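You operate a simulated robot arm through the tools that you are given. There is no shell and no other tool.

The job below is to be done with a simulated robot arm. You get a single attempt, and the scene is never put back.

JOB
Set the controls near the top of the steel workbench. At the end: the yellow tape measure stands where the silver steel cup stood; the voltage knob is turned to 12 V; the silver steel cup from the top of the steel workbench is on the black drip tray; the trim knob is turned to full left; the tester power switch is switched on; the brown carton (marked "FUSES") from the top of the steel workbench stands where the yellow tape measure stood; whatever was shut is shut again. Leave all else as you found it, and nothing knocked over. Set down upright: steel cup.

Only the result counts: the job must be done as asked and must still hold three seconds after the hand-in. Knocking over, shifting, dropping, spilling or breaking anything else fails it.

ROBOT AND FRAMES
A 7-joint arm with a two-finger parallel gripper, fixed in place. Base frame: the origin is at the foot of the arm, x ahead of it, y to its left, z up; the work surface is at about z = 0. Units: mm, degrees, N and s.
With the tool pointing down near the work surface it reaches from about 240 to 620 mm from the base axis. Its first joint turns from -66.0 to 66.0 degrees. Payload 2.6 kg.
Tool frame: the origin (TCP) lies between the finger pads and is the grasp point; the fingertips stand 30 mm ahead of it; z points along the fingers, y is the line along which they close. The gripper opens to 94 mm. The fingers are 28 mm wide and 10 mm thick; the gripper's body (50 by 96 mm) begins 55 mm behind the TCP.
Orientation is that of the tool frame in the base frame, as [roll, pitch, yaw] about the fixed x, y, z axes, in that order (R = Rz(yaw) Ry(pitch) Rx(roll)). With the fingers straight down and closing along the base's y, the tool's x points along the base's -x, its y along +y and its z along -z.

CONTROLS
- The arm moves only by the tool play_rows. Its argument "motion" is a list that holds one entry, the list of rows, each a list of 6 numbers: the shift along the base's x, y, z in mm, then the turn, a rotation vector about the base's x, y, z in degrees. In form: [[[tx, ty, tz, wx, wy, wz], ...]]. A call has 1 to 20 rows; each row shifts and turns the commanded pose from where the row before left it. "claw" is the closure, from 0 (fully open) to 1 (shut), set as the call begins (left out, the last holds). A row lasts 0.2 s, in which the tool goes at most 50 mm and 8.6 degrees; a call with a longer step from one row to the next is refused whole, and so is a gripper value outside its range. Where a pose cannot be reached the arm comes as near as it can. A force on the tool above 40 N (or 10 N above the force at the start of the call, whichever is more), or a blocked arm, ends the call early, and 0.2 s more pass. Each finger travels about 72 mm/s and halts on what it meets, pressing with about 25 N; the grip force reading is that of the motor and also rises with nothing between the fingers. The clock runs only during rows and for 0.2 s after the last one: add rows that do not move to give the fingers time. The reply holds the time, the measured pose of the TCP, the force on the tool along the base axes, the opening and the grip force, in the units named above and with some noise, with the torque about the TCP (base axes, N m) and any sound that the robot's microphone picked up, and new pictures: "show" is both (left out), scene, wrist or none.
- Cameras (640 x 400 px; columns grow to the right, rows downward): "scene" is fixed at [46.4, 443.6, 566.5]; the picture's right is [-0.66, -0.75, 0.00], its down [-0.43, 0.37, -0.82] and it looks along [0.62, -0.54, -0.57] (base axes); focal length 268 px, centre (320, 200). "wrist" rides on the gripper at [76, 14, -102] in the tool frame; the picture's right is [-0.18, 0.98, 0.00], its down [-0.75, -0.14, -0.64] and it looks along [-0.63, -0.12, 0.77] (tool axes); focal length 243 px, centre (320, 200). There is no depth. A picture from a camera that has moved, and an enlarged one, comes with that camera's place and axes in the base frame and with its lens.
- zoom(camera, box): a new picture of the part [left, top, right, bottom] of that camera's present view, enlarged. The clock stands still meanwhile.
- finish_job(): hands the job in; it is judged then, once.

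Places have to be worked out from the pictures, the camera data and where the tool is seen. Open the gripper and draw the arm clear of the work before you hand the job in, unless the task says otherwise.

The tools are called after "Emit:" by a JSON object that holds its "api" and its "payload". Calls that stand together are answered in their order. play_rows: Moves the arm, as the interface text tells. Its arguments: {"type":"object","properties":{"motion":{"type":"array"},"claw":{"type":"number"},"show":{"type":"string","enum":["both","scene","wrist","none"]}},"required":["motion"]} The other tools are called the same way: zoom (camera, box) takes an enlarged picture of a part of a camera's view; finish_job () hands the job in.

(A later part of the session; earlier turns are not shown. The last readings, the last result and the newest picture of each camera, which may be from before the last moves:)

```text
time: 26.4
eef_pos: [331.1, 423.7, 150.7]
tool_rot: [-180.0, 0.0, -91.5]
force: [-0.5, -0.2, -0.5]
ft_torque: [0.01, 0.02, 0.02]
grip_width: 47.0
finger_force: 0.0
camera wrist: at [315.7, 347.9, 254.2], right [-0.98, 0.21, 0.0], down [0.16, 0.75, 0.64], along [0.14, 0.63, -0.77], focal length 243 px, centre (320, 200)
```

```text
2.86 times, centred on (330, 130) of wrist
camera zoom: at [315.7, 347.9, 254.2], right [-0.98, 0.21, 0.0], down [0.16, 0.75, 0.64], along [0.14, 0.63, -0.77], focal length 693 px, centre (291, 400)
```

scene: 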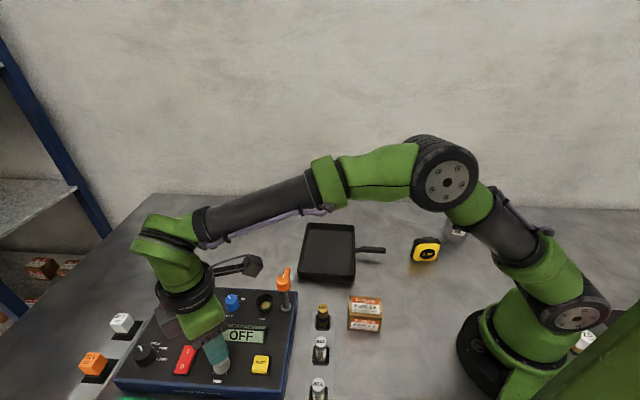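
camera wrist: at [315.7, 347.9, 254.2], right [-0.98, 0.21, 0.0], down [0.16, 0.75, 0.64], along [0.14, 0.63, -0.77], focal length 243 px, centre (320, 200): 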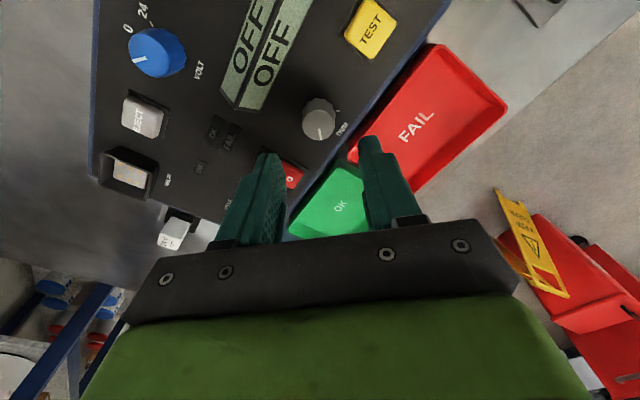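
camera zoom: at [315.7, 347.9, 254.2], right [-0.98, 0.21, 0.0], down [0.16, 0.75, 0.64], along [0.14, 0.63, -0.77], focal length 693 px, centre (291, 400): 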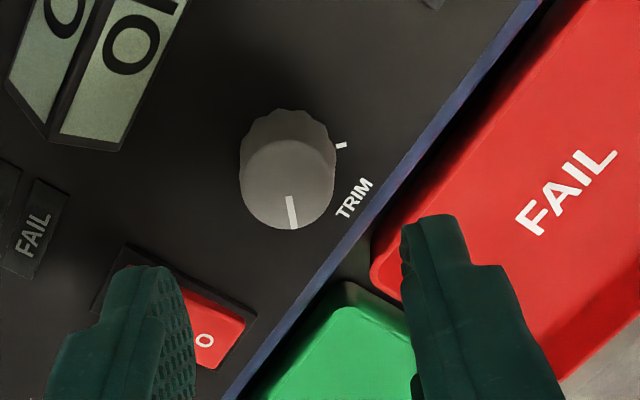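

The trim pointer looks to be at or near the left end mark, but that mark is hidden from this side. I turn the wrist to the earlier angle to compare pointer and tick.

Emit:
{"api": "play_rows", "payload": {"motion": [[[0, 0, 0, 0, 0, -7.7], [0, 0, 0, 0, 0, -7.7], [0, 0, 0, 0, 0, -7.7], [0, 0, 0, 0, 0, -7.7], [0, 0, 0, 0, 0, -7.7], [0, 0, 0, 0, 0, -7.7], [0, -7, 0, 0, 0, -7.7], [0, -8, 0, 0, 0, -7.7], [0, 0, 0, 0, 0, -7.7], [0, 0, 0, 0, 0, 0]]], "claw": 0.3, "show": "wrist"}}

Emit:
{"api": "zoom", "payload": {"camera": "wrist", "box": [270, 60, 390, 150]}}

```text
time: 28.6
eef_pos: [332.5, 408.2, 149.6]
tool_rot: [180.0, 0.0, -161.1]
force: [-1.1, 0.0, 0.2]
ft_torque: [0.04, 0.02, -0.01]
grip_width: 65.8
finger_force: 0.0
camera wrist: at [256.6, 397.6, 253.4], right [-0.15, 0.99, 0.0], down [0.76, 0.11, 0.64], along [0.64, 0.09, -0.77], focal length 243 px, centre (320, 200)
```

wrist: 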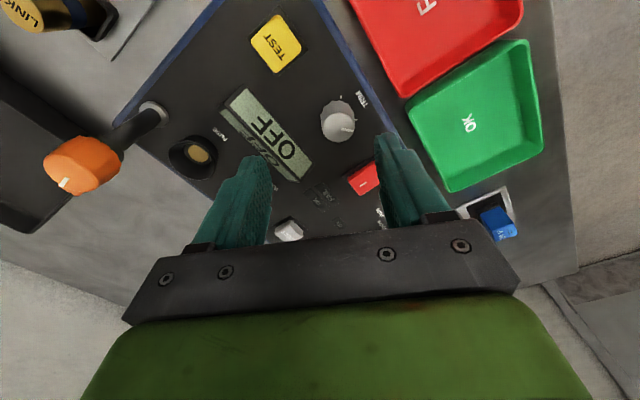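

```text
4.44 times, centred on (330, 105) of wrist
camera zoom: at [256.6, 397.6, 253.4], right [-0.15, 0.99, 0.0], down [0.76, 0.11, 0.64], along [0.64, 0.09, -0.77], focal length 1078 px, centre (276, 622)
```

zoom: 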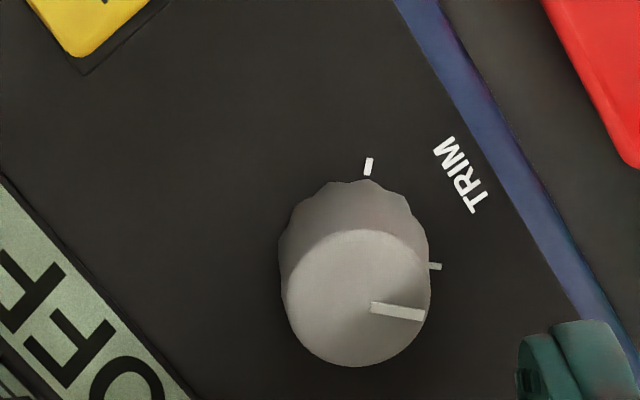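

The trim pointer lies exactly on the left end tick (90°). Next is the power switch: "I" label at about (392, 462, 55), "O" at about (376, 480). I move above the I end with closed fingers.

Emit:
{"api": "play_rows", "payload": {"motion": [[[12, 10.4, 0, 0, 0, 5.2], [12, 10.4, 0, 0, 0, 5.2], [12, 10.4, 0, 0, 0, 5.2], [12, 10.4, -10, 0, 0, 5.2], [12, 10.4, -15, 0, 0, 5.2], [0, 0, 0, 0, 0, 0], [0, 0, 0, 0, 0, 0]]], "claw": 1.0, "show": "both"}}

Emit:
{"api": "zoom", "payload": {"camera": "wrist", "box": [260, 80, 400, 200]}}

Emit:
{"api": "zoom", "payload": {"camera": "scene", "box": [130, 300, 260, 400]}}

```text
time: 30.2
eef_pos: [391.9, 460.6, 125.7]
tool_rot: [-180.0, 0.0, -134.8]
force: [0.9, -0.4, 0.9]
ft_torque: [0.0, 0.04, 0.0]
grip_width: 0.0
finger_force: 25.2
camera wrist: at [328.9, 417.6, 228.9], right [-0.57, 0.82, 0.0], down [0.63, 0.44, 0.64], along [0.53, 0.36, -0.77], focal length 243 px, centre (320, 200)
```

scene: 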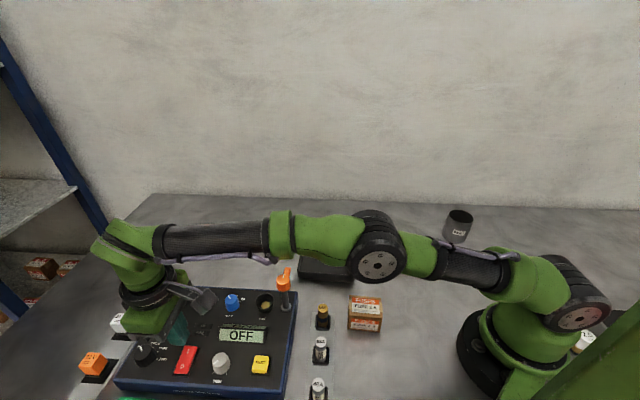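
wrist: 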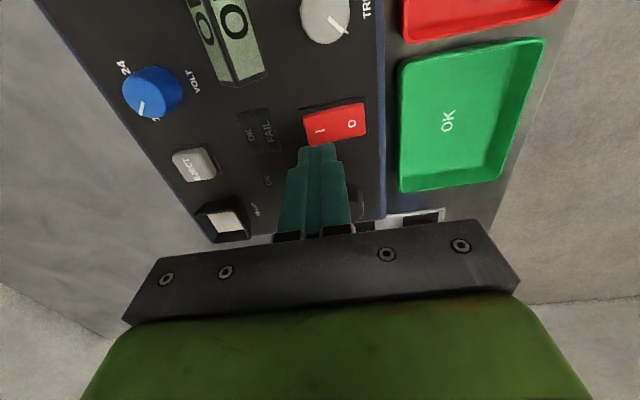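

```text
3.33 times, centred on (330, 140) of wrist
camera zoom: at [328.9, 417.6, 228.9], right [-0.57, 0.82, 0.0], down [0.63, 0.44, 0.64], along [0.53, 0.36, -0.77], focal length 809 px, centre (287, 400)
```

zoom: 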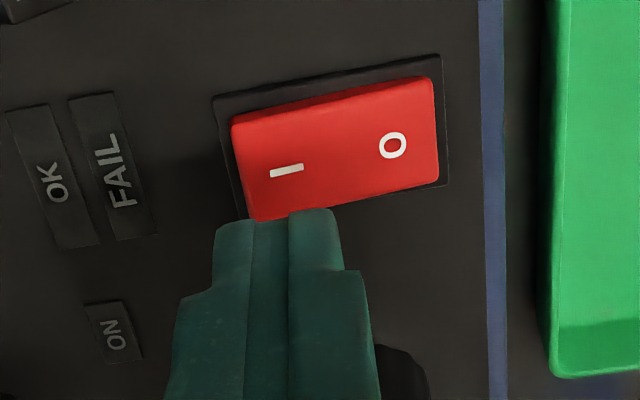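

```text
4.00 times, centred on (195, 350) of scene
camera zoom: at [46.4, 443.6, 566.5], right [-0.66, -0.75, 0.0], down [-0.43, 0.37, -0.82], along [0.62, -0.54, -0.57], focal length 1071 px, centre (820, -400)
```

zoom: 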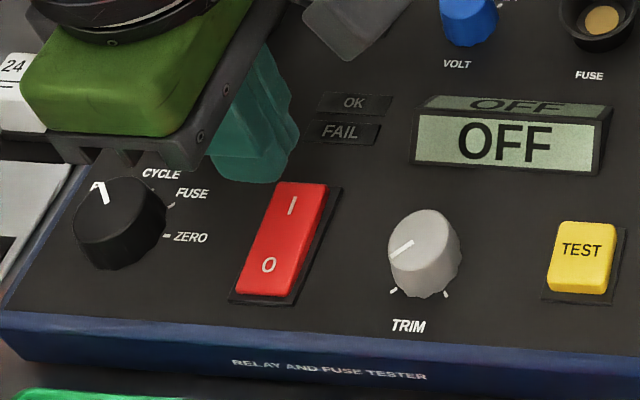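

The closed fingertips are right above the "I" label. I shift slightly toward its outer end and descend close to the rocker.

Emit:
{"api": "play_rows", "payload": {"motion": [[[1.5, -1.5, -8, 0, 0, 0], [0, 0, -10, 0, 0, 0], [0, 0, -8, 0, 0, 0], [0, 0, -3, 0, 0, 0], [0, 0, 0, 0, 0, 0]]], "show": "wrist"}}

Emit:
{"api": "zoom", "payload": {"camera": "wrist", "box": [260, 80, 400, 200]}}

Emit:
{"api": "zoom", "payload": {"camera": "scene", "box": [130, 300, 260, 400]}}

```text
time: 31.4
eef_pos: [393.1, 460.1, 96.3]
tool_rot: [180.0, 0.0, -134.9]
force: [0.8, 0.6, -0.5]
ft_torque: [-0.02, 0.01, 0.05]
grip_width: 0.1
finger_force: 25.1
camera wrist: at [330.2, 415.9, 199.9], right [-0.57, 0.82, 0.0], down [0.63, 0.43, 0.64], along [0.53, 0.36, -0.77], focal length 243 px, centre (320, 200)
```

wrist: 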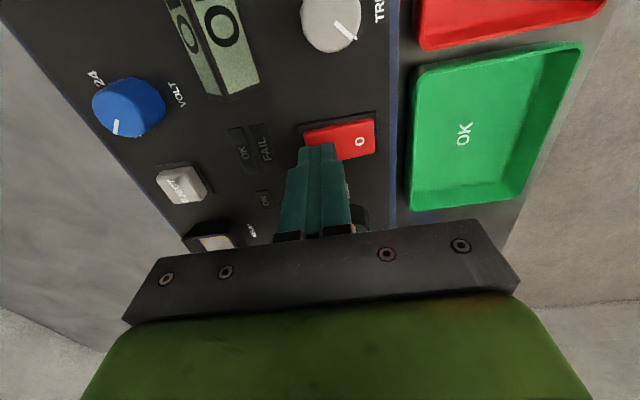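

```text
3.33 times, centred on (330, 140) of wrist
camera zoom: at [330.2, 415.9, 199.9], right [-0.57, 0.82, 0.0], down [0.63, 0.43, 0.64], along [0.53, 0.36, -0.77], focal length 809 px, centre (287, 400)
```

zoom: 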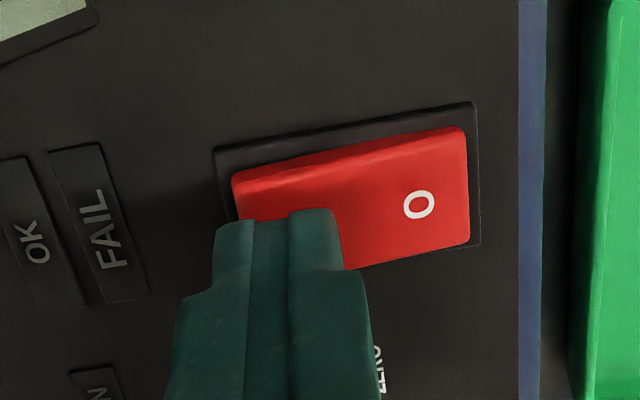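

```text
4.00 times, centred on (195, 350) of scene
camera zoom: at [46.4, 443.6, 566.5], right [-0.66, -0.75, 0.0], down [-0.43, 0.37, -0.82], along [0.62, -0.54, -0.57], focal length 1071 px, centre (820, -400)
```

zoom: 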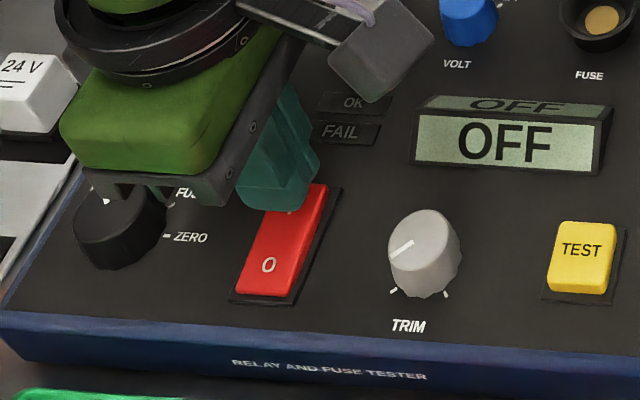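

Alignment is good. I press down in small steps.

Emit:
{"api": "play_rows", "payload": {"motion": [[[0, 0, -2, 0, 0, 0], [0, 0, -2, 0, 0, 0], [0, 0, -1.5, 0, 0, 0], [0, 0, -1.5, 0, 0, 0], [0, 0, -1.5, 0, 0, 0], [0, 0, -1.5, 0, 0, 0]]], "show": "scene"}}

```text
time: 32.8
eef_pos: [394.3, 460.0, 84.7]
tool_rot: [-180.0, 0.1, -134.7]
force: [1.0, 0.6, 0.3]
ft_torque: [-0.05, -0.03, -0.03]
grip_width: 0.1
finger_force: 25.4
```

scene: 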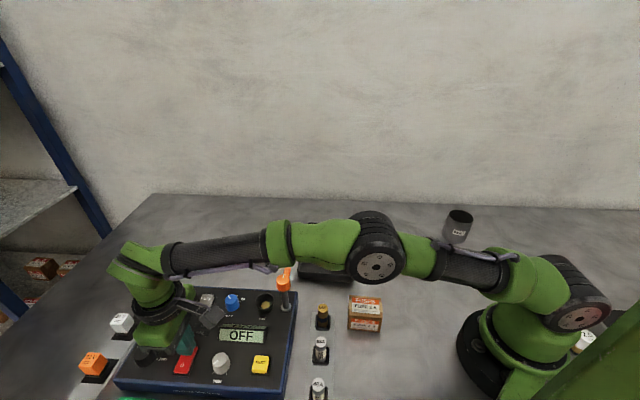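

No contact yet at tip height about 55 mm. I keep going down slowly.

Emit:
{"api": "play_rows", "payload": {"motion": [[[0, 0, -1.5, 0, 0, 0], [0, 0, -1.5, 0, 0, 0], [0, 0, -1.5, 0, 0, 0], [0, 0, -1.5, 0, 0, 0]]], "show": "scene"}}

Emit:
{"api": "zoom", "payload": {"camera": "scene", "box": [130, 300, 260, 400]}}

Emit:
{"api": "zoom", "payload": {"camera": "wrist", "box": [260, 80, 400, 200]}}

```text
time: 33.7
eef_pos: [394.4, 459.4, 86.3]
tool_rot: [179.9, 0.0, -135.2]
force: [-2.2, -3.7, 4.2]
ft_torque: [-0.11, 0.11, 0.05]
grip_width: 0.2
finger_force: 25.7
stopped in row 4: the force on the tool passed its limit at 45 N (the readings are from after the stop); the commanded pose is now the measured one
```

scene: 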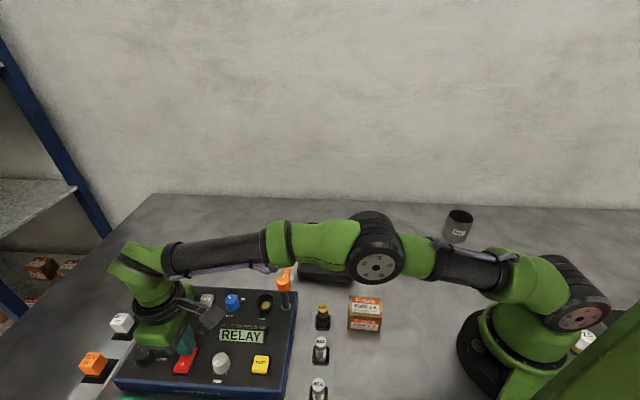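

```text
4.00 times, centred on (195, 350) of scene
camera zoom: at [46.4, 443.6, 566.5], right [-0.66, -0.75, 0.0], down [-0.43, 0.37, -0.82], along [0.62, -0.54, -0.57], focal length 1071 px, centre (820, -400)
```

zoom: 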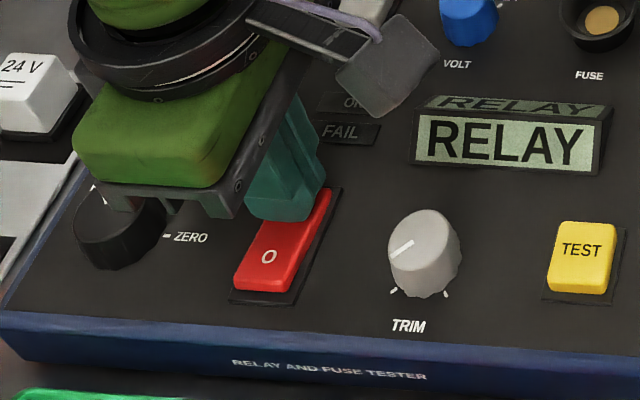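

```text
3.33 times, centred on (330, 140) of wrist
camera zoom: at [330.8, 415.8, 188.9], right [-0.56, 0.83, 0.0], down [0.63, 0.43, 0.64], along [0.53, 0.36, -0.77], focal length 809 px, centre (287, 400)
```

zoom: 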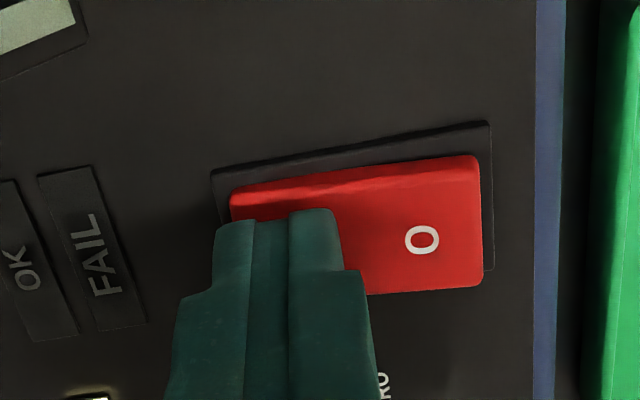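

The display now reads "RELAY" – the tester is on. I rise and check that it stays on.

Emit:
{"api": "play_rows", "payload": {"motion": [[[0, 0, 10, 0, 0, 0], [0, 0, 25, 0, 0, 0], [0, 0, 35, 0, 0, 0], [-10, -20, 35, 0, 0, 0], [-10, -35, 25, 0, 0, 0], [-10, -40, 20, 0, 0, 0], [0, 0, 0, 0, 0, 0]]], "show": "both"}}

Emit:
{"api": "zoom", "payload": {"camera": "scene", "box": [110, 270, 300, 400]}}

```text
time: 35.3
eef_pos: [361.9, 364.0, 233.7]
tool_rot: [179.9, 0.0, -135.1]
force: [-0.3, -0.5, 0.7]
ft_torque: [0.02, -0.04, -0.03]
grip_width: 0.0
finger_force: 24.5
camera wrist: at [298.1, 320.8, 337.7], right [-0.56, 0.83, 0.0], down [0.63, 0.43, 0.64], along [0.53, 0.36, -0.77], focal length 243 px, centre (320, 200)
```

scene: 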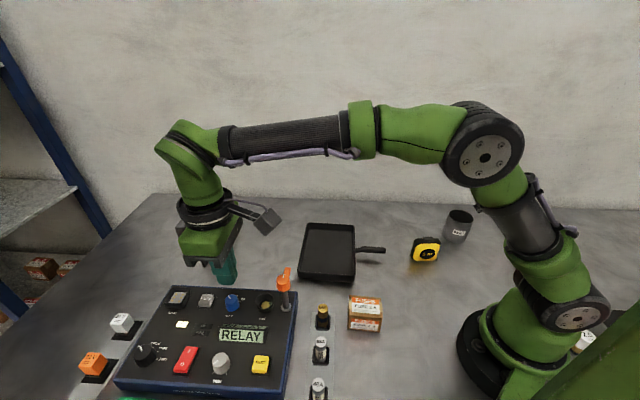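
wrist: 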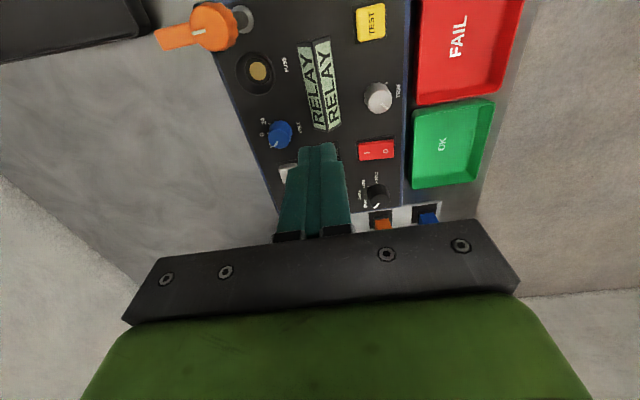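

```text
3.08 times, centred on (205, 335) of scene
camera zoom: at [46.4, 443.6, 566.5], right [-0.66, -0.75, 0.0], down [-0.43, 0.37, -0.82], along [0.62, -0.54, -0.57], focal length 824 px, centre (674, -215)
```

zoom: 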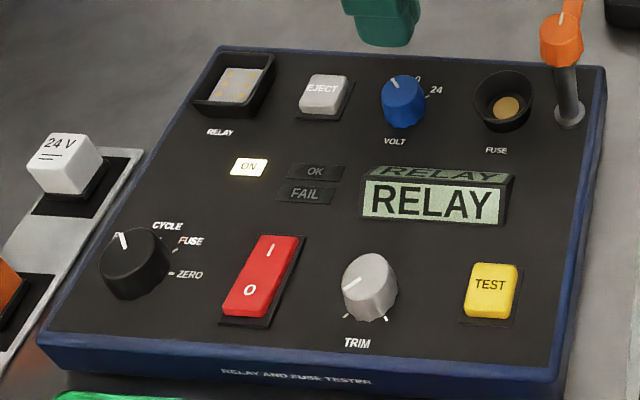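

All three controls are set (ON lamp lit, display on, volt at 12, trim full left). Now I swing over to the right side at height to look closely at the cup, tape and carton.

Emit:
{"api": "play_rows", "payload": {"motion": [[[-14, -42, 16, 0, 0, -7.5], [-14, -42, 16, 0, 0, -7.5], [-14, -42, 16, 0, 0, -7.5], [-14, -42, 16, 0, 0, -7.5], [-6, -42, 0, 0, 0, -7.5], [-6, -42, 0, 0, 0, -7.5], [-6, -42, 0, 0, 0, 0], [-6, -42, 0, 0, 0, 0], [-6, -42, 0, 0, 0, 0], [-6, -42, 0, 0, 0, 0], [-14, -42, 0, 0, 0, 0], [-14, -42, 0, 0, 0, 0], [-14, -42, 0, 0, 0, 0], [-14, -30, 0, 0, 0, 0], [0, 0, 0, 0, 0, 0]]], "claw": 0.0, "show": "both"}}

```text
time: 38.5
eef_pos: [217.7, -213.1, 295.7]
tool_rot: [179.8, -0.1, 179.9]
force: [0.1, -0.9, -0.7]
ft_torque: [-0.01, -0.03, 0.02]
grip_width: 94.0
finger_force: 0.0
camera wrist: at [142.2, -199.2, 399.1], right [0.19, 0.98, 0.0], down [0.75, -0.14, 0.64], along [0.63, -0.12, -0.77], focal length 243 px, centre (320, 200)
```

scene: 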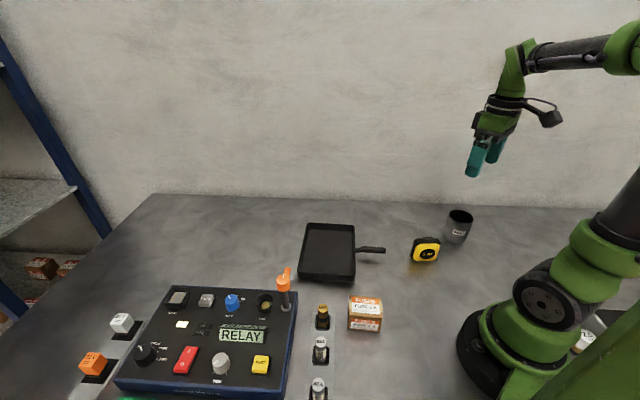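
wrist: 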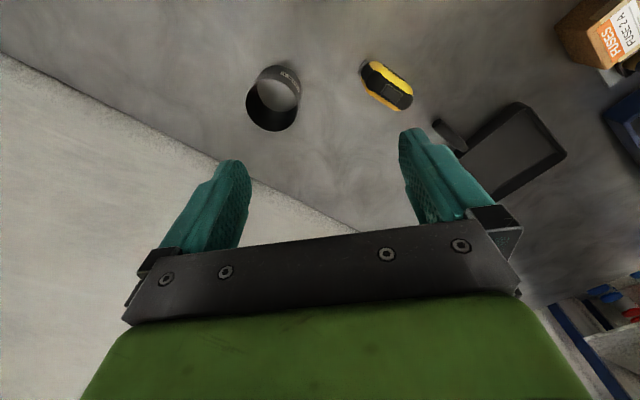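

Emit:
{"api": "zoom", "payload": {"camera": "wrist", "box": [220, 40, 440, 160]}}

Emit:
{"api": "zoom", "payload": {"camera": "scene", "box": [380, 190, 500, 280]}}

Emit:
{"api": "zoom", "payload": {"camera": "wrist", "box": [420, 0, 640, 200]}}

Emit:
{"api": "zoom", "payload": {"camera": "scene", "box": [280, 210, 400, 340]}}

```text
2.91 times, centred on (330, 100) of wrist
camera zoom: at [142.2, -199.2, 399.1], right [0.19, 0.98, 0.0], down [0.75, -0.14, 0.64], along [0.63, -0.12, -0.77], focal length 706 px, centre (291, 491)
```

zoom: 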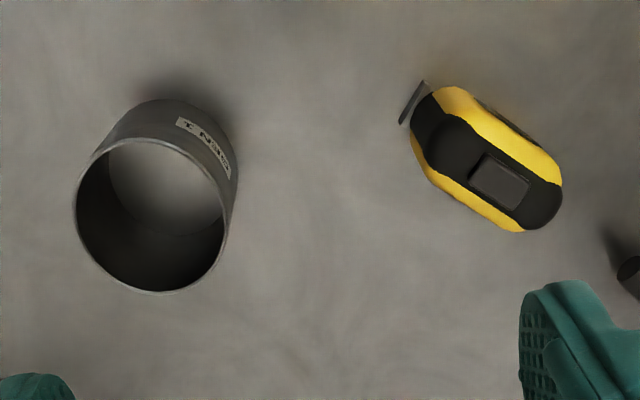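

```text
4.44 times, centred on (440, 235) of scene
camera zoom: at [46.4, 443.6, 566.5], right [-0.66, -0.75, 0.0], down [-0.43, 0.37, -0.82], along [0.62, -0.54, -0.57], focal length 1190 px, centre (-213, 44)
```

zoom: 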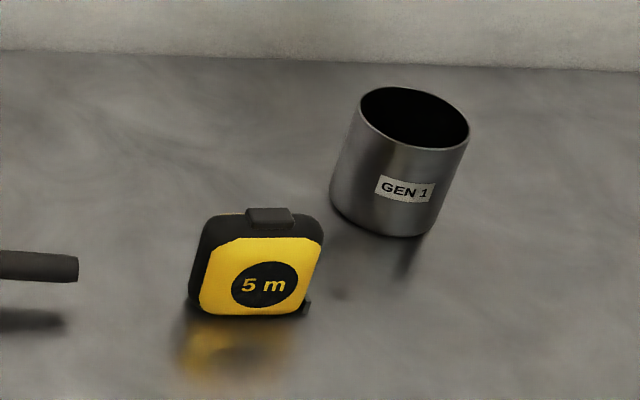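

```text
2.00 times, centred on (530, 100) of wrist
camera zoom: at [142.2, -199.2, 399.1], right [0.19, 0.98, 0.0], down [0.75, -0.14, 0.64], along [0.63, -0.12, -0.77], focal length 485 px, centre (-100, 400)
```

zoom: 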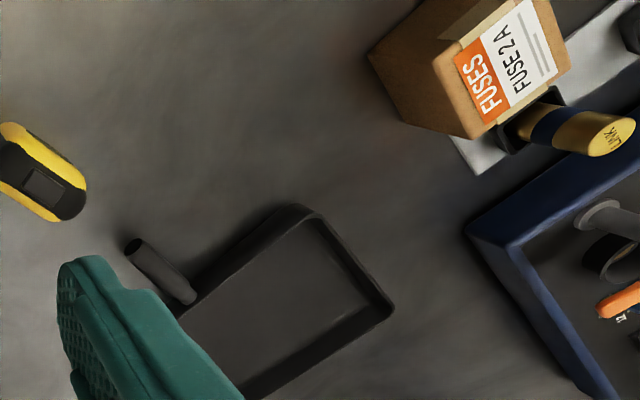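

```text
3.08 times, centred on (340, 275) of scene
camera zoom: at [46.4, 443.6, 566.5], right [-0.66, -0.75, 0.0], down [-0.43, 0.37, -0.82], along [0.62, -0.54, -0.57], focal length 824 px, centre (258, -31)
```

zoom: 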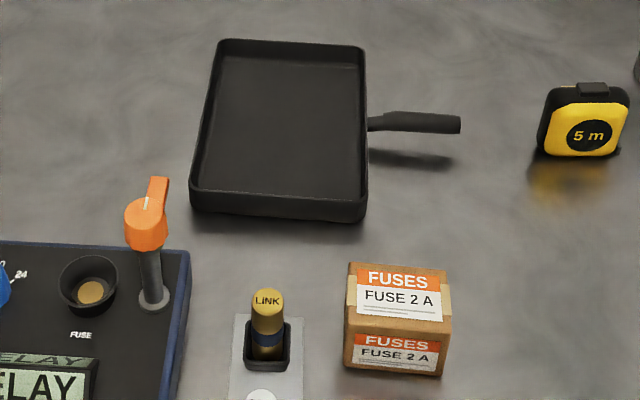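

From two views the cup is an upright cylinder at (238, −281), about 72 mm wide and 75 mm high; the tape is at about (253, −127), 70 mm high, its long axis at 45°; the tray centre is at about (446, 58), 146 × 193 mm. I go above the cup with the gripper fully open.

Emit:
{"api": "play_rows", "payload": {"motion": [[[5, -17, -32, 0, 0, 0], [5, -17, -32, 0, 0, 0], [5, -17, -32, 0, 0, 0], [5.3, -17.4, -32, 0, 0, 0], [0, 0, 0, 0, 0, 0]]], "claw": 0.0, "show": "both"}}

Emit:
{"api": "zoom", "payload": {"camera": "wrist", "box": [200, 40, 440, 200]}}

```text
time: 39.7
eef_pos: [236.6, -278.8, 169.0]
tool_rot: [180.0, -0.1, 179.9]
force: [-0.3, -0.1, -0.5]
ft_torque: [-0.06, 0.02, 0.01]
grip_width: 94.2
finger_force: 0.0
camera wrist: at [161.6, -264.3, 272.8], right [0.19, 0.98, 0.0], down [0.75, -0.14, 0.64], along [0.63, -0.12, -0.77], focal length 243 px, centre (320, 200)
```

scene: 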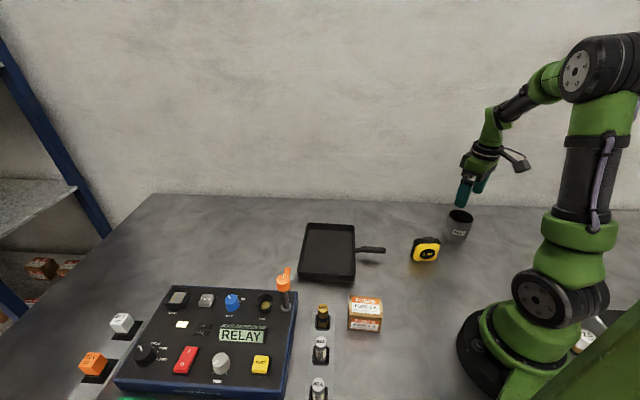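
wrist: 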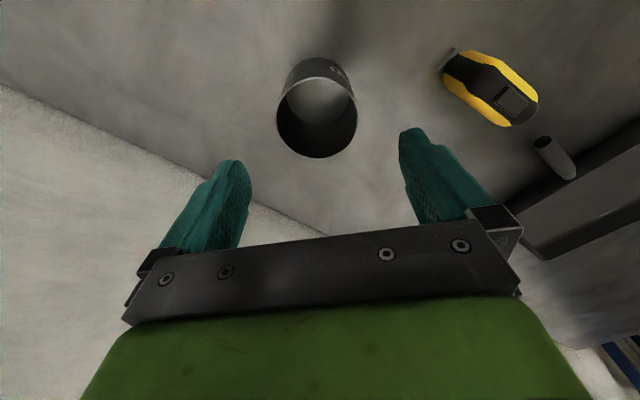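

```text
2.50 times, centred on (320, 120) of wrist
camera zoom: at [161.6, -264.3, 272.8], right [0.19, 0.98, 0.0], down [0.75, -0.14, 0.64], along [0.63, -0.12, -0.77], focal length 606 px, centre (320, 400)
```

zoom: 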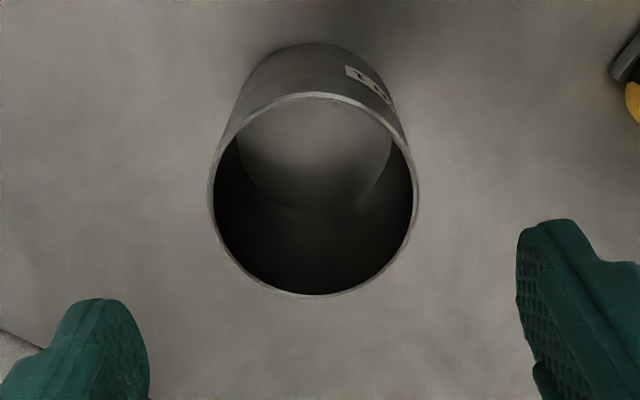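

The cup sits about 1 mm in −x and 2 mm in −y of the tool axis. I correct and descend around it.

Emit:
{"api": "play_rows", "payload": {"motion": [[[-1.2, -2.1, -10, 0, 0, 0], [0, 0, -20, 0, 0, 0], [0, 0, -20, 0, 0, 0], [0, 0, -15, 0, 0, 0], [0, 0, 0, 0, 0, 0]]], "show": "both"}}

Emit:
{"api": "zoom", "payload": {"camera": "wrist", "box": [200, 80, 440, 240]}}

```text
time: 40.9
eef_pos: [236.4, -281.5, 105.9]
tool_rot: [180.0, -0.1, 179.9]
force: [0.4, -1.0, 0.2]
ft_torque: [-0.03, 0.03, -0.02]
grip_width: 93.8
finger_force: 0.1
camera wrist: at [160.0, -267.4, 209.4], right [0.19, 0.98, 0.0], down [0.75, -0.14, 0.64], along [0.63, -0.12, -0.77], focal length 243 px, centre (320, 200)
```

scene: 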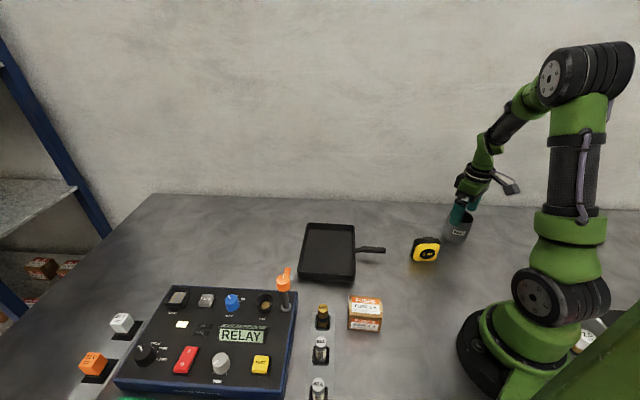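
wrist: 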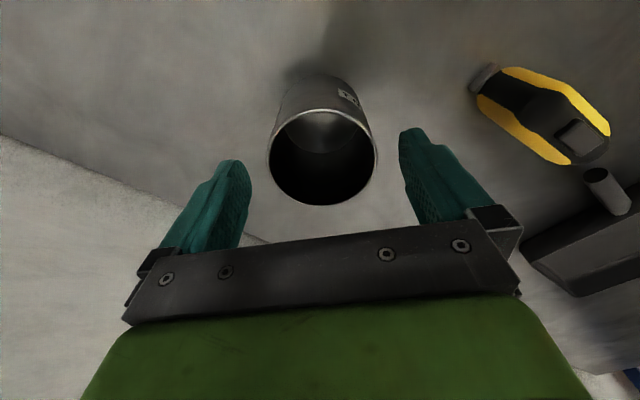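

```text
2.50 times, centred on (320, 160) of wrist
camera zoom: at [160.0, -267.4, 209.4], right [0.19, 0.98, 0.0], down [0.75, -0.14, 0.64], along [0.63, -0.12, -0.77], focal length 606 px, centre (320, 300)
```

zoom: 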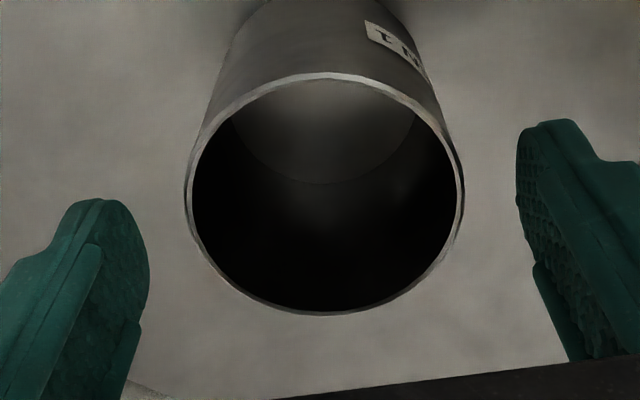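

Well centred now (within about 1 mm). I descend to grasp height.

Emit:
{"api": "play_rows", "payload": {"motion": [[[0, 0.8, -12, 0, 0, 0], [0, 0, -15, 0, 0, 0], [0, 0, -12, 0, 0, 0], [0, 0, -6, 0, 0, 0], [0, 0, 0, 0, 0, 0]]], "show": "both"}}

```text
time: 42.1
eef_pos: [235.4, -280.8, 60.2]
tool_rot: [180.0, 0.0, 179.9]
force: [0.5, 1.3, 0.1]
ft_torque: [0.0, -0.02, 0.0]
grip_width: 94.1
finger_force: 0.0
camera wrist: at [160.5, -266.9, 163.9], right [0.19, 0.98, 0.0], down [0.75, -0.14, 0.64], along [0.63, -0.12, -0.77], focal length 243 px, centre (320, 200)
```

scene: 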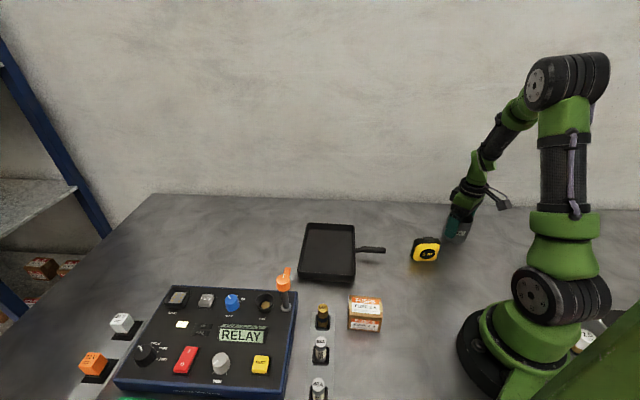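
wrist: 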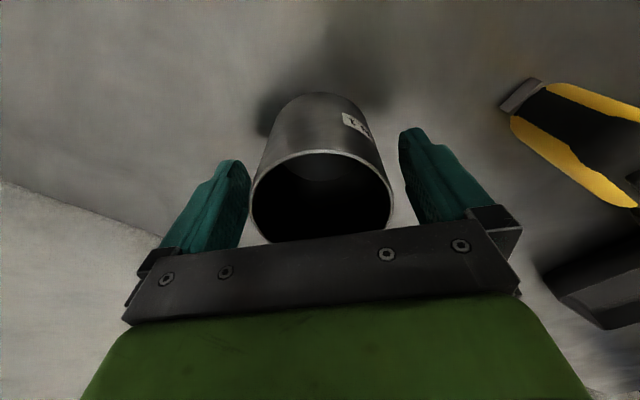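

The fingers straddle the cup. I close on it.

Emit:
{"api": "play_rows", "payload": {"motion": [[[0, 0, 0, 0, 0, 0], [0, 0, 0, 0, 0, 0], [0, 0, 0, 0, 0, 0]]], "claw": 1.0, "show": "wrist"}}

```text
time: 42.9
eef_pos: [236.6, -281.3, 61.2]
tool_rot: [179.9, 0.0, 179.9]
force: [0.3, 0.0, 0.4]
ft_torque: [0.0, -0.01, 0.04]
grip_width: 68.8
finger_force: 24.9
camera wrist: at [160.5, -266.9, 164.1], right [0.19, 0.98, 0.0], down [0.75, -0.14, 0.64], along [0.63, -0.12, -0.77], focal length 243 px, centre (320, 200)
```

wrist: 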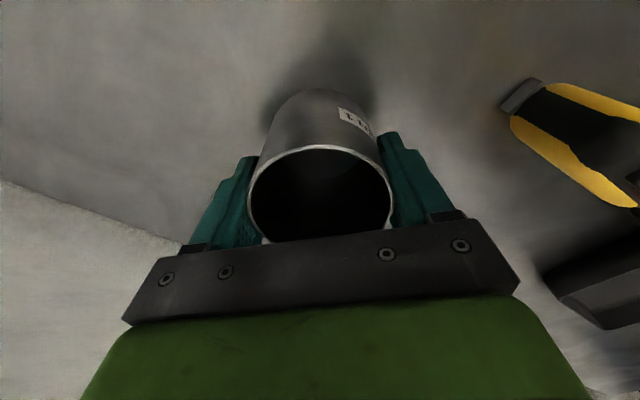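

Cup held at 68.8 mm. I lift it gently first.

Emit:
{"api": "play_rows", "payload": {"motion": [[[0, 0, 5, 0, 0, 0], [0, 0, 12, 0, 0, 0], [0, 0, 25, 0, 0, 0], [0, 0, 30, 0, 0, 0], [0, 0, 35, 0, 0, 0], [0, 0, 30, 0, 0, 0], [0, 0, 0, 0, 0, 0]]], "show": "both"}}

```text
time: 44.5
eef_pos: [234.8, -280.9, 198.5]
tool_rot: [179.9, 0.0, 179.9]
force: [-0.2, -0.3, -0.6]
ft_torque: [0.0, 0.0, 0.02]
grip_width: 68.6
finger_force: 24.9
camera wrist: at [159.5, -267.3, 301.5], right [0.19, 0.98, 0.0], down [0.75, -0.14, 0.64], along [0.63, -0.12, -0.77], focal length 243 px, centre (320, 200)
```

scene: 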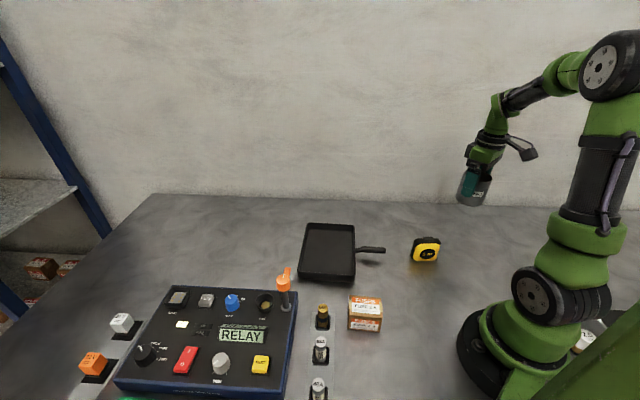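
wrist: 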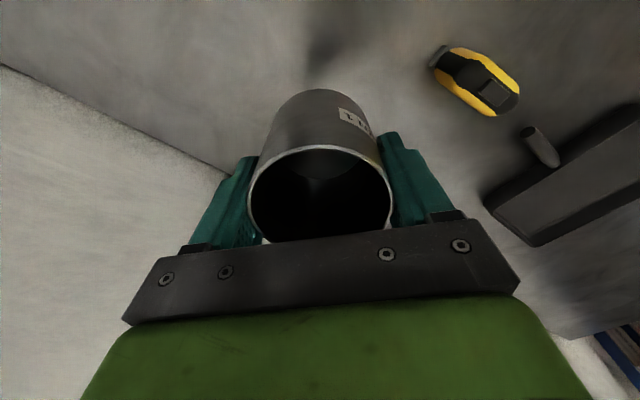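

The cup is up and secure. I carry it over to above the tray centre, turning the wrist so the fingers close along the tray's long direction.

Emit:
{"api": "play_rows", "payload": {"motion": [[[10, 16, 0, 0, 0, 2], [20, 32, 0, 0, 0, 5], [23, 37, 0, 0, 0, 5.5], [23, 37, 0, 0, 0, 5.5], [23, 37, 0, 0, 0, 5.5], [23, 37, 0, 0, 0, 5.5], [23, 37, 0, 0, 0, 5.5], [23, 37, 0, 0, 0, 5.5], [22, 36, 0, 0, 0, 4], [15, 24, 0, 0, 0, 1], [5.5, 9.3, 0, 0, 0, 0], [0, 0, 0, 0, 0, 0], [0, 0, 0, 0, 0, 0]]], "show": "both"}}

```text
time: 47.3
eef_pos: [446.5, 57.2, 196.6]
tool_rot: [180.0, 0.1, -135.1]
force: [-0.3, 0.3, -1.8]
ft_torque: [0.01, 0.0, -0.01]
grip_width: 68.8
finger_force: 25.1
camera wrist: at [381.8, 13.8, 301.1], right [-0.56, 0.83, 0.0], down [0.63, 0.43, 0.64], along [0.53, 0.36, -0.77], focal length 243 px, centre (320, 200)
```

scene: 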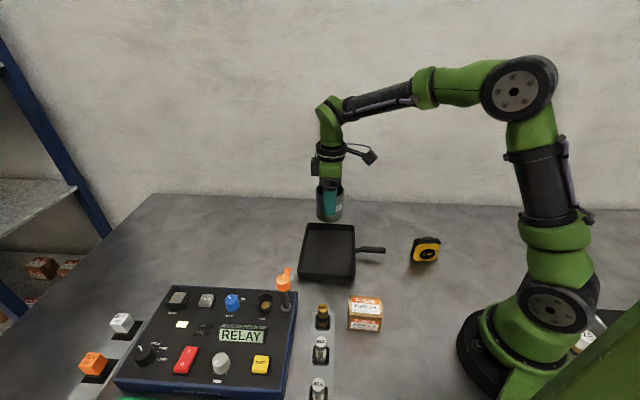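
wrist: 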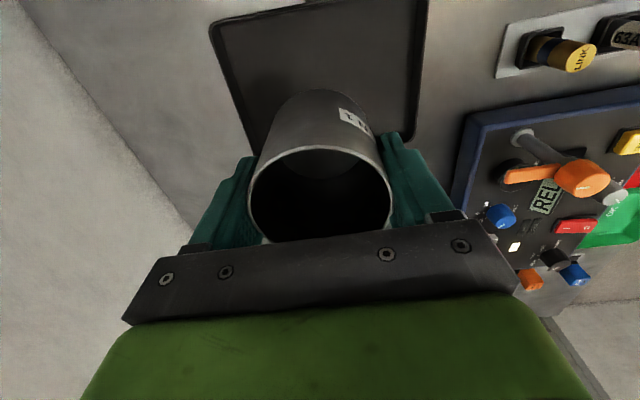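

The cup hangs over the middle of the tray (corners seen at about (458, −61) and (428, 181) confirm the centre). I lower it to just above the tray floor.

Emit:
{"api": "play_rows", "payload": {"motion": [[[0, 0, -20, 0, 0, 0], [0, 0, -30, 0, 0, 0], [0, 0, -30, 0, 0, 0], [0, 0, -25, 0, 0, 0], [0, 0, -12, 0, 0, 0], [0, 0, -5, 0, 0, 0], [0, 0, 0, 0, 0, 0]]], "show": "both"}}

Emit:
{"api": "zoom", "payload": {"camera": "scene", "box": [280, 190, 400, 300]}}

```text
time: 48.9
eef_pos: [446.0, 58.9, 75.9]
tool_rot: [180.0, -0.1, -135.1]
force: [-0.6, 0.1, -1.3]
ft_torque: [0.03, 0.01, 0.02]
grip_width: 68.7
finger_force: 25.2
camera wrist: at [382.2, 14.3, 178.8], right [-0.56, 0.83, 0.0], down [0.63, 0.43, 0.64], along [0.53, 0.36, -0.77], focal length 243 px, centre (320, 200)
```

scene: 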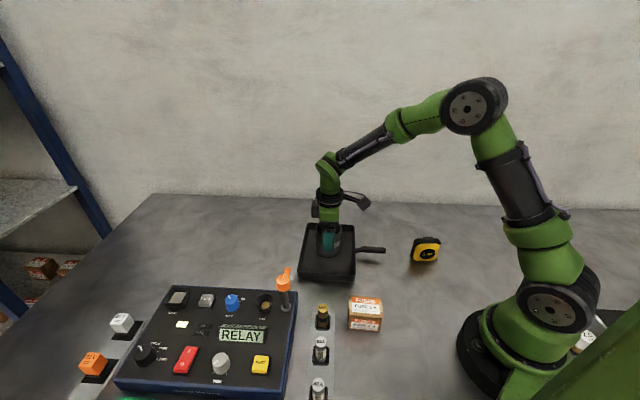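
wrist: 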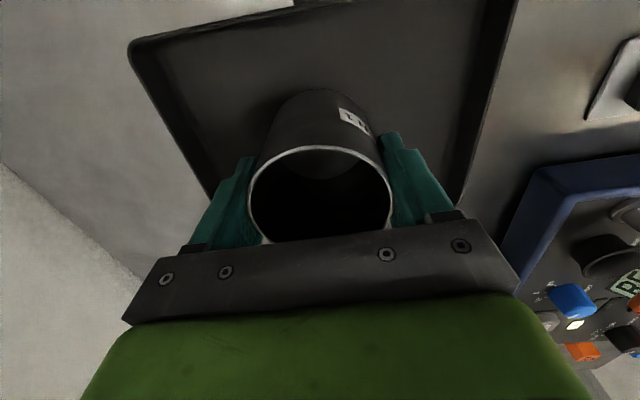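

```text
3.64 times, centred on (340, 245) of scene
camera zoom: at [46.4, 443.6, 566.5], right [-0.66, -0.75, 0.0], down [-0.43, 0.37, -0.82], along [0.62, -0.54, -0.57], focal length 973 px, centre (247, 36)
```

zoom: 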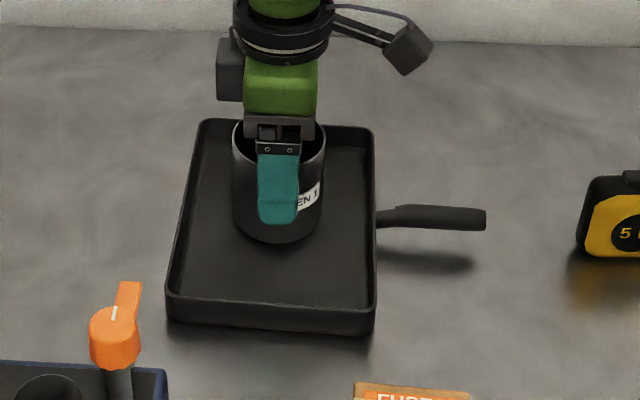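

The cup is inside the tray, still about 13 mm above table level. I lower in small steps watching the force.

Emit:
{"api": "play_rows", "payload": {"motion": [[[0, 0, -1.5, 0, 0, 0], [0, 0, -1.5, 0, 0, 0], [0, 0, -1.5, 0, 0, 0], [0, 0, -1.5, 0, 0, 0]]], "show": "none"}}

```text
time: 49.9
eef_pos: [446.7, 58.4, 69.1]
tool_rot: [179.9, 0.0, -135.2]
force: [-0.4, 0.3, -1.5]
ft_torque: [0.05, -0.01, 0.0]
grip_width: 68.7
finger_force: 24.8
```

Emit:
{"api": "play_rows", "payload": {"motion": [[[0, 0, -1, 0, 0, 0], [0, 0, -1, 0, 0, 0], [0, 0, -1, 0, 0, 0]]], "show": "none"}}

```text
time: 50.7
eef_pos: [445.0, 59.1, 68.1]
tool_rot: [179.9, 0.0, -135.1]
force: [0.7, 0.1, -1.2]
ft_torque: [-0.01, 0.01, 0.03]
grip_width: 68.5
finger_force: 24.9
```

No contact yet at TCP z≈68 (cup bottom about 6 mm). I keep lowering by single millimetres.

Emit:
{"api": "play_rows", "payload": {"motion": [[[0, 0, -1, 0, 0, 0], [0, 0, -1, 0, 0, 0], [0, 0, 0, 0, 0, 0]]], "show": "none"}}

```text
time: 51.5
eef_pos: [445.8, 58.9, 65.0]
tool_rot: [179.9, 0.0, -135.1]
force: [0.1, 0.0, -2.4]
ft_torque: [-0.06, 0.01, 0.01]
grip_width: 68.5
finger_force: 25.2
```

Still only the cup's weight on the sensor at about 4 mm. I lower further.

Emit:
{"api": "play_rows", "payload": {"motion": [[[0, 0, -1, 0, 0, 0], [0, 0, 0, 0, 0, 0]]], "show": "none"}}

```text
time: 52.1
eef_pos: [446.4, 58.1, 65.3]
tool_rot: [180.0, 0.0, -135.1]
force: [-2.0, 0.4, 7.4]
ft_torque: [-0.14, 0.14, 0.03]
grip_width: 68.7
finger_force: 25.2
```

The force rose to +7 N: the cup stands on the tray floor. I open the fingers.

Emit:
{"api": "play_rows", "payload": {"motion": [[[0, 0, 0, 0, 0, 0], [0, 0, 0, 0, 0, 0], [0, 0, 0, 0, 0, 0]]], "claw": 0.0, "show": "both"}}

```text
time: 52.9
eef_pos: [446.1, 59.3, 64.0]
tool_rot: [179.9, 0.0, -135.1]
force: [-1.0, 0.1, -0.4]
ft_torque: [-0.02, 0.0, 0.01]
grip_width: 93.8
finger_force: 0.1
camera wrist: at [382.2, 15.3, 167.3], right [-0.56, 0.83, 0.0], down [0.63, 0.43, 0.64], along [0.53, 0.36, -0.77], focal length 243 px, centre (320, 200)
```

scene: 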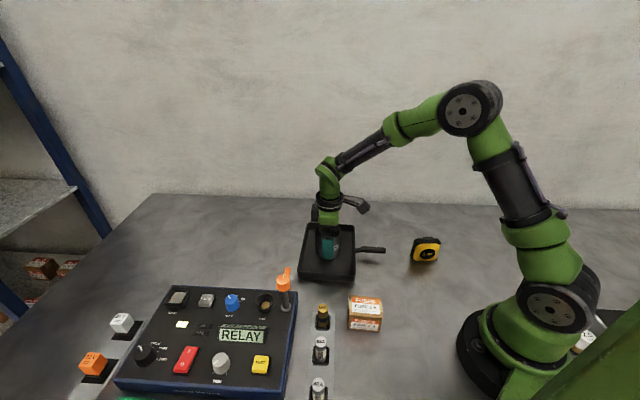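
wrist: 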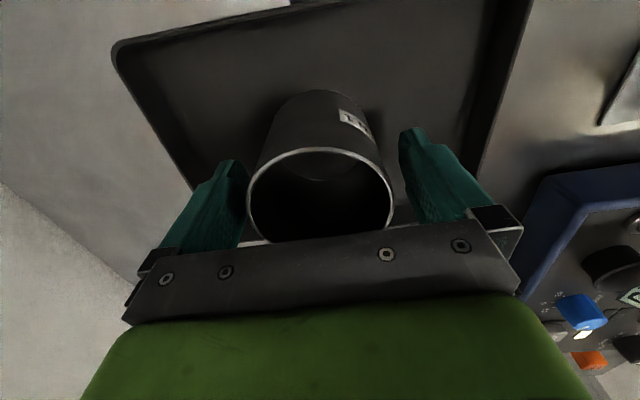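

The cup is free and upright. I rise straight up clear of it.

Emit:
{"api": "play_rows", "payload": {"motion": [[[0, 0, 10, 0, 0, 0], [0, 0, 25, 0, 0, 0], [0, 0, 35, 0, 0, 0], [0, 0, 40, 0, 0, 0], [0, 0, 40, 0, 0, 0], [0, 0, 0, 0, 0, 0]]], "show": "both"}}

Emit:
{"api": "zoom", "payload": {"camera": "scene", "box": [280, 190, 400, 300]}}

```text
time: 54.3
eef_pos: [445.9, 58.0, 214.7]
tool_rot: [179.9, 0.0, -135.2]
force: [0.2, -0.3, -0.2]
ft_torque: [0.01, 0.01, -0.01]
grip_width: 94.1
finger_force: 0.1
camera wrist: at [382.5, 13.3, 318.0], right [-0.56, 0.83, 0.0], down [0.63, 0.43, 0.64], along [0.53, 0.36, -0.77], focal length 243 px, centre (320, 200)
```

scene: 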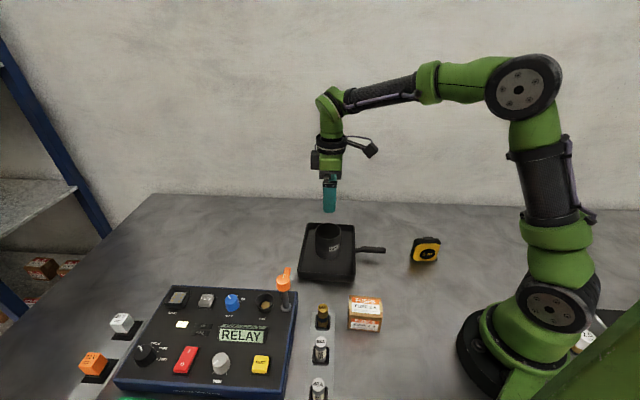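
wrist: 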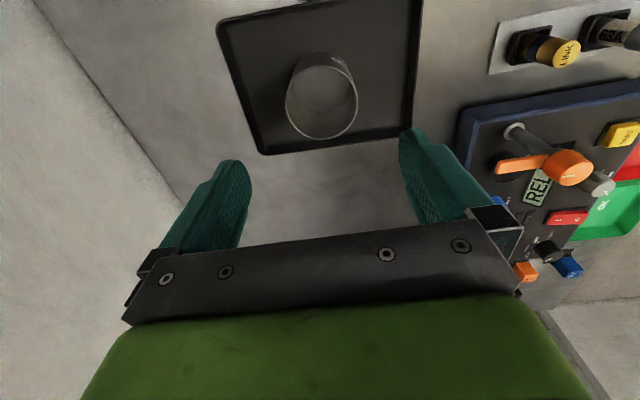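

```text
3.64 times, centred on (340, 245) of scene
camera zoom: at [46.4, 443.6, 566.5], right [-0.66, -0.75, 0.0], down [-0.43, 0.37, -0.82], along [0.62, -0.54, -0.57], focal length 973 px, centre (247, 36)
```

zoom: 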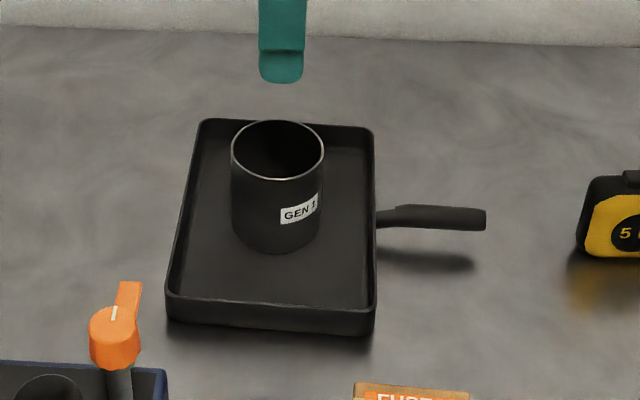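

The cup stands upright in the tray. Next the tape measure at about (253, −127): I fly above it keeping the wrist at 45°, so the fingers will close across its thickness.

Emit:
{"api": "play_rows", "payload": {"motion": [[[-20, -19, 0, 0, 0, 0], [-32, -31, -5, 0, 0, 0], [-32, -31, -5, 0, 0, 0], [-32, -31, -5, 0, 0, 0], [-32, -31, -5, 0, 0, 0], [-27, -25, -5, 0, 0, 0], [-18, -17, -5, 0, 0, 0], [0, 0, 0, 0, 0, 0]]], "claw": 0.0, "show": "both"}}

Emit:
{"api": "zoom", "payload": {"camera": "wrist", "box": [220, 40, 420, 200]}}

```text
time: 56.1
eef_pos: [254.7, -129.7, 182.9]
tool_rot: [180.0, 0.0, -135.1]
force: [-0.4, 0.2, 0.4]
ft_torque: [0.03, -0.03, -0.03]
grip_width: 94.1
finger_force: 0.1
camera wrist: at [191.2, -171.3, 286.3], right [-0.56, 0.83, 0.0], down [0.63, 0.43, 0.64], along [0.53, 0.36, -0.77], focal length 243 px, centre (320, 200)
```

scene: 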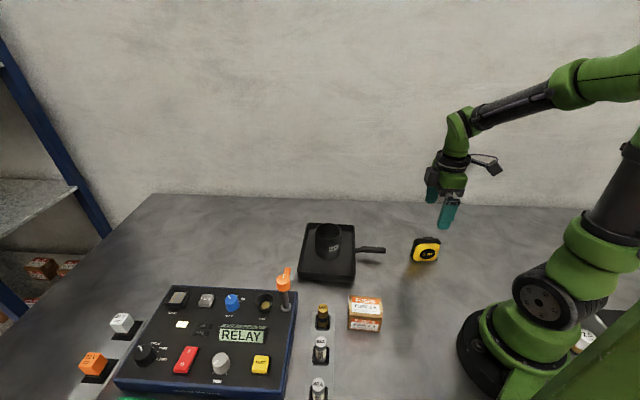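
wrist: 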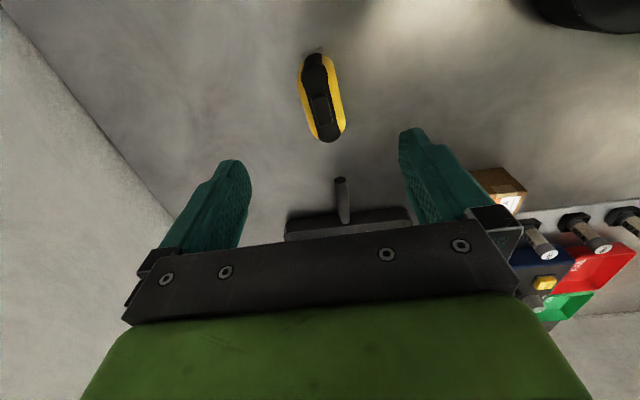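

```text
2.50 times, centred on (320, 120) of wrist
camera zoom: at [191.2, -171.3, 286.3], right [-0.56, 0.83, 0.0], down [0.63, 0.43, 0.64], along [0.53, 0.36, -0.77], focal length 606 px, centre (320, 400)
```

zoom: 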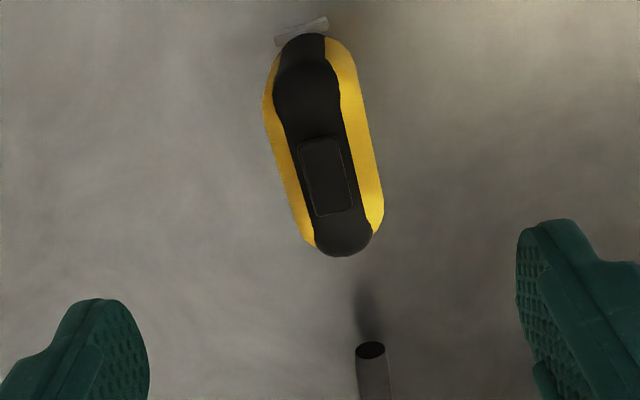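

Emit:
{"api": "zoom", "payload": {"camera": "wrist", "box": [280, 40, 365, 150]}}

Emit:
{"api": "zoom", "payload": {"camera": "scene", "box": [390, 220, 460, 275]}}

```text
3.64 times, centred on (322, 95) of wrist
camera zoom: at [191.2, -171.3, 286.3], right [-0.56, 0.83, 0.0], down [0.63, 0.43, 0.64], along [0.53, 0.36, -0.77], focal length 882 px, centre (311, 582)
```

zoom: 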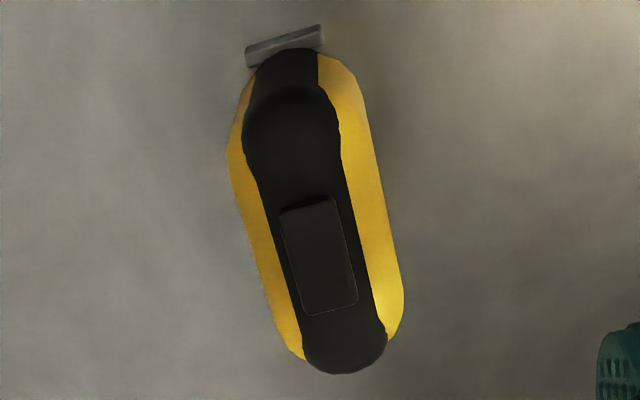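

```text
7.27 times, centred on (425, 248) of scene
camera zoom: at [46.4, 443.6, 566.5], right [-0.66, -0.75, 0.0], down [-0.43, 0.37, -0.82], along [0.62, -0.54, -0.57], focal length 1946 px, centre (-444, -146)
```

zoom: 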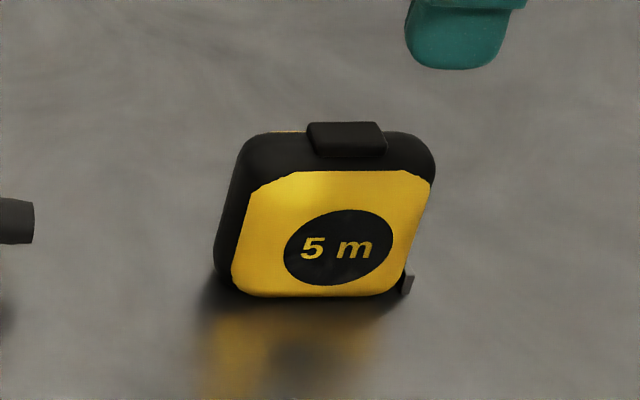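

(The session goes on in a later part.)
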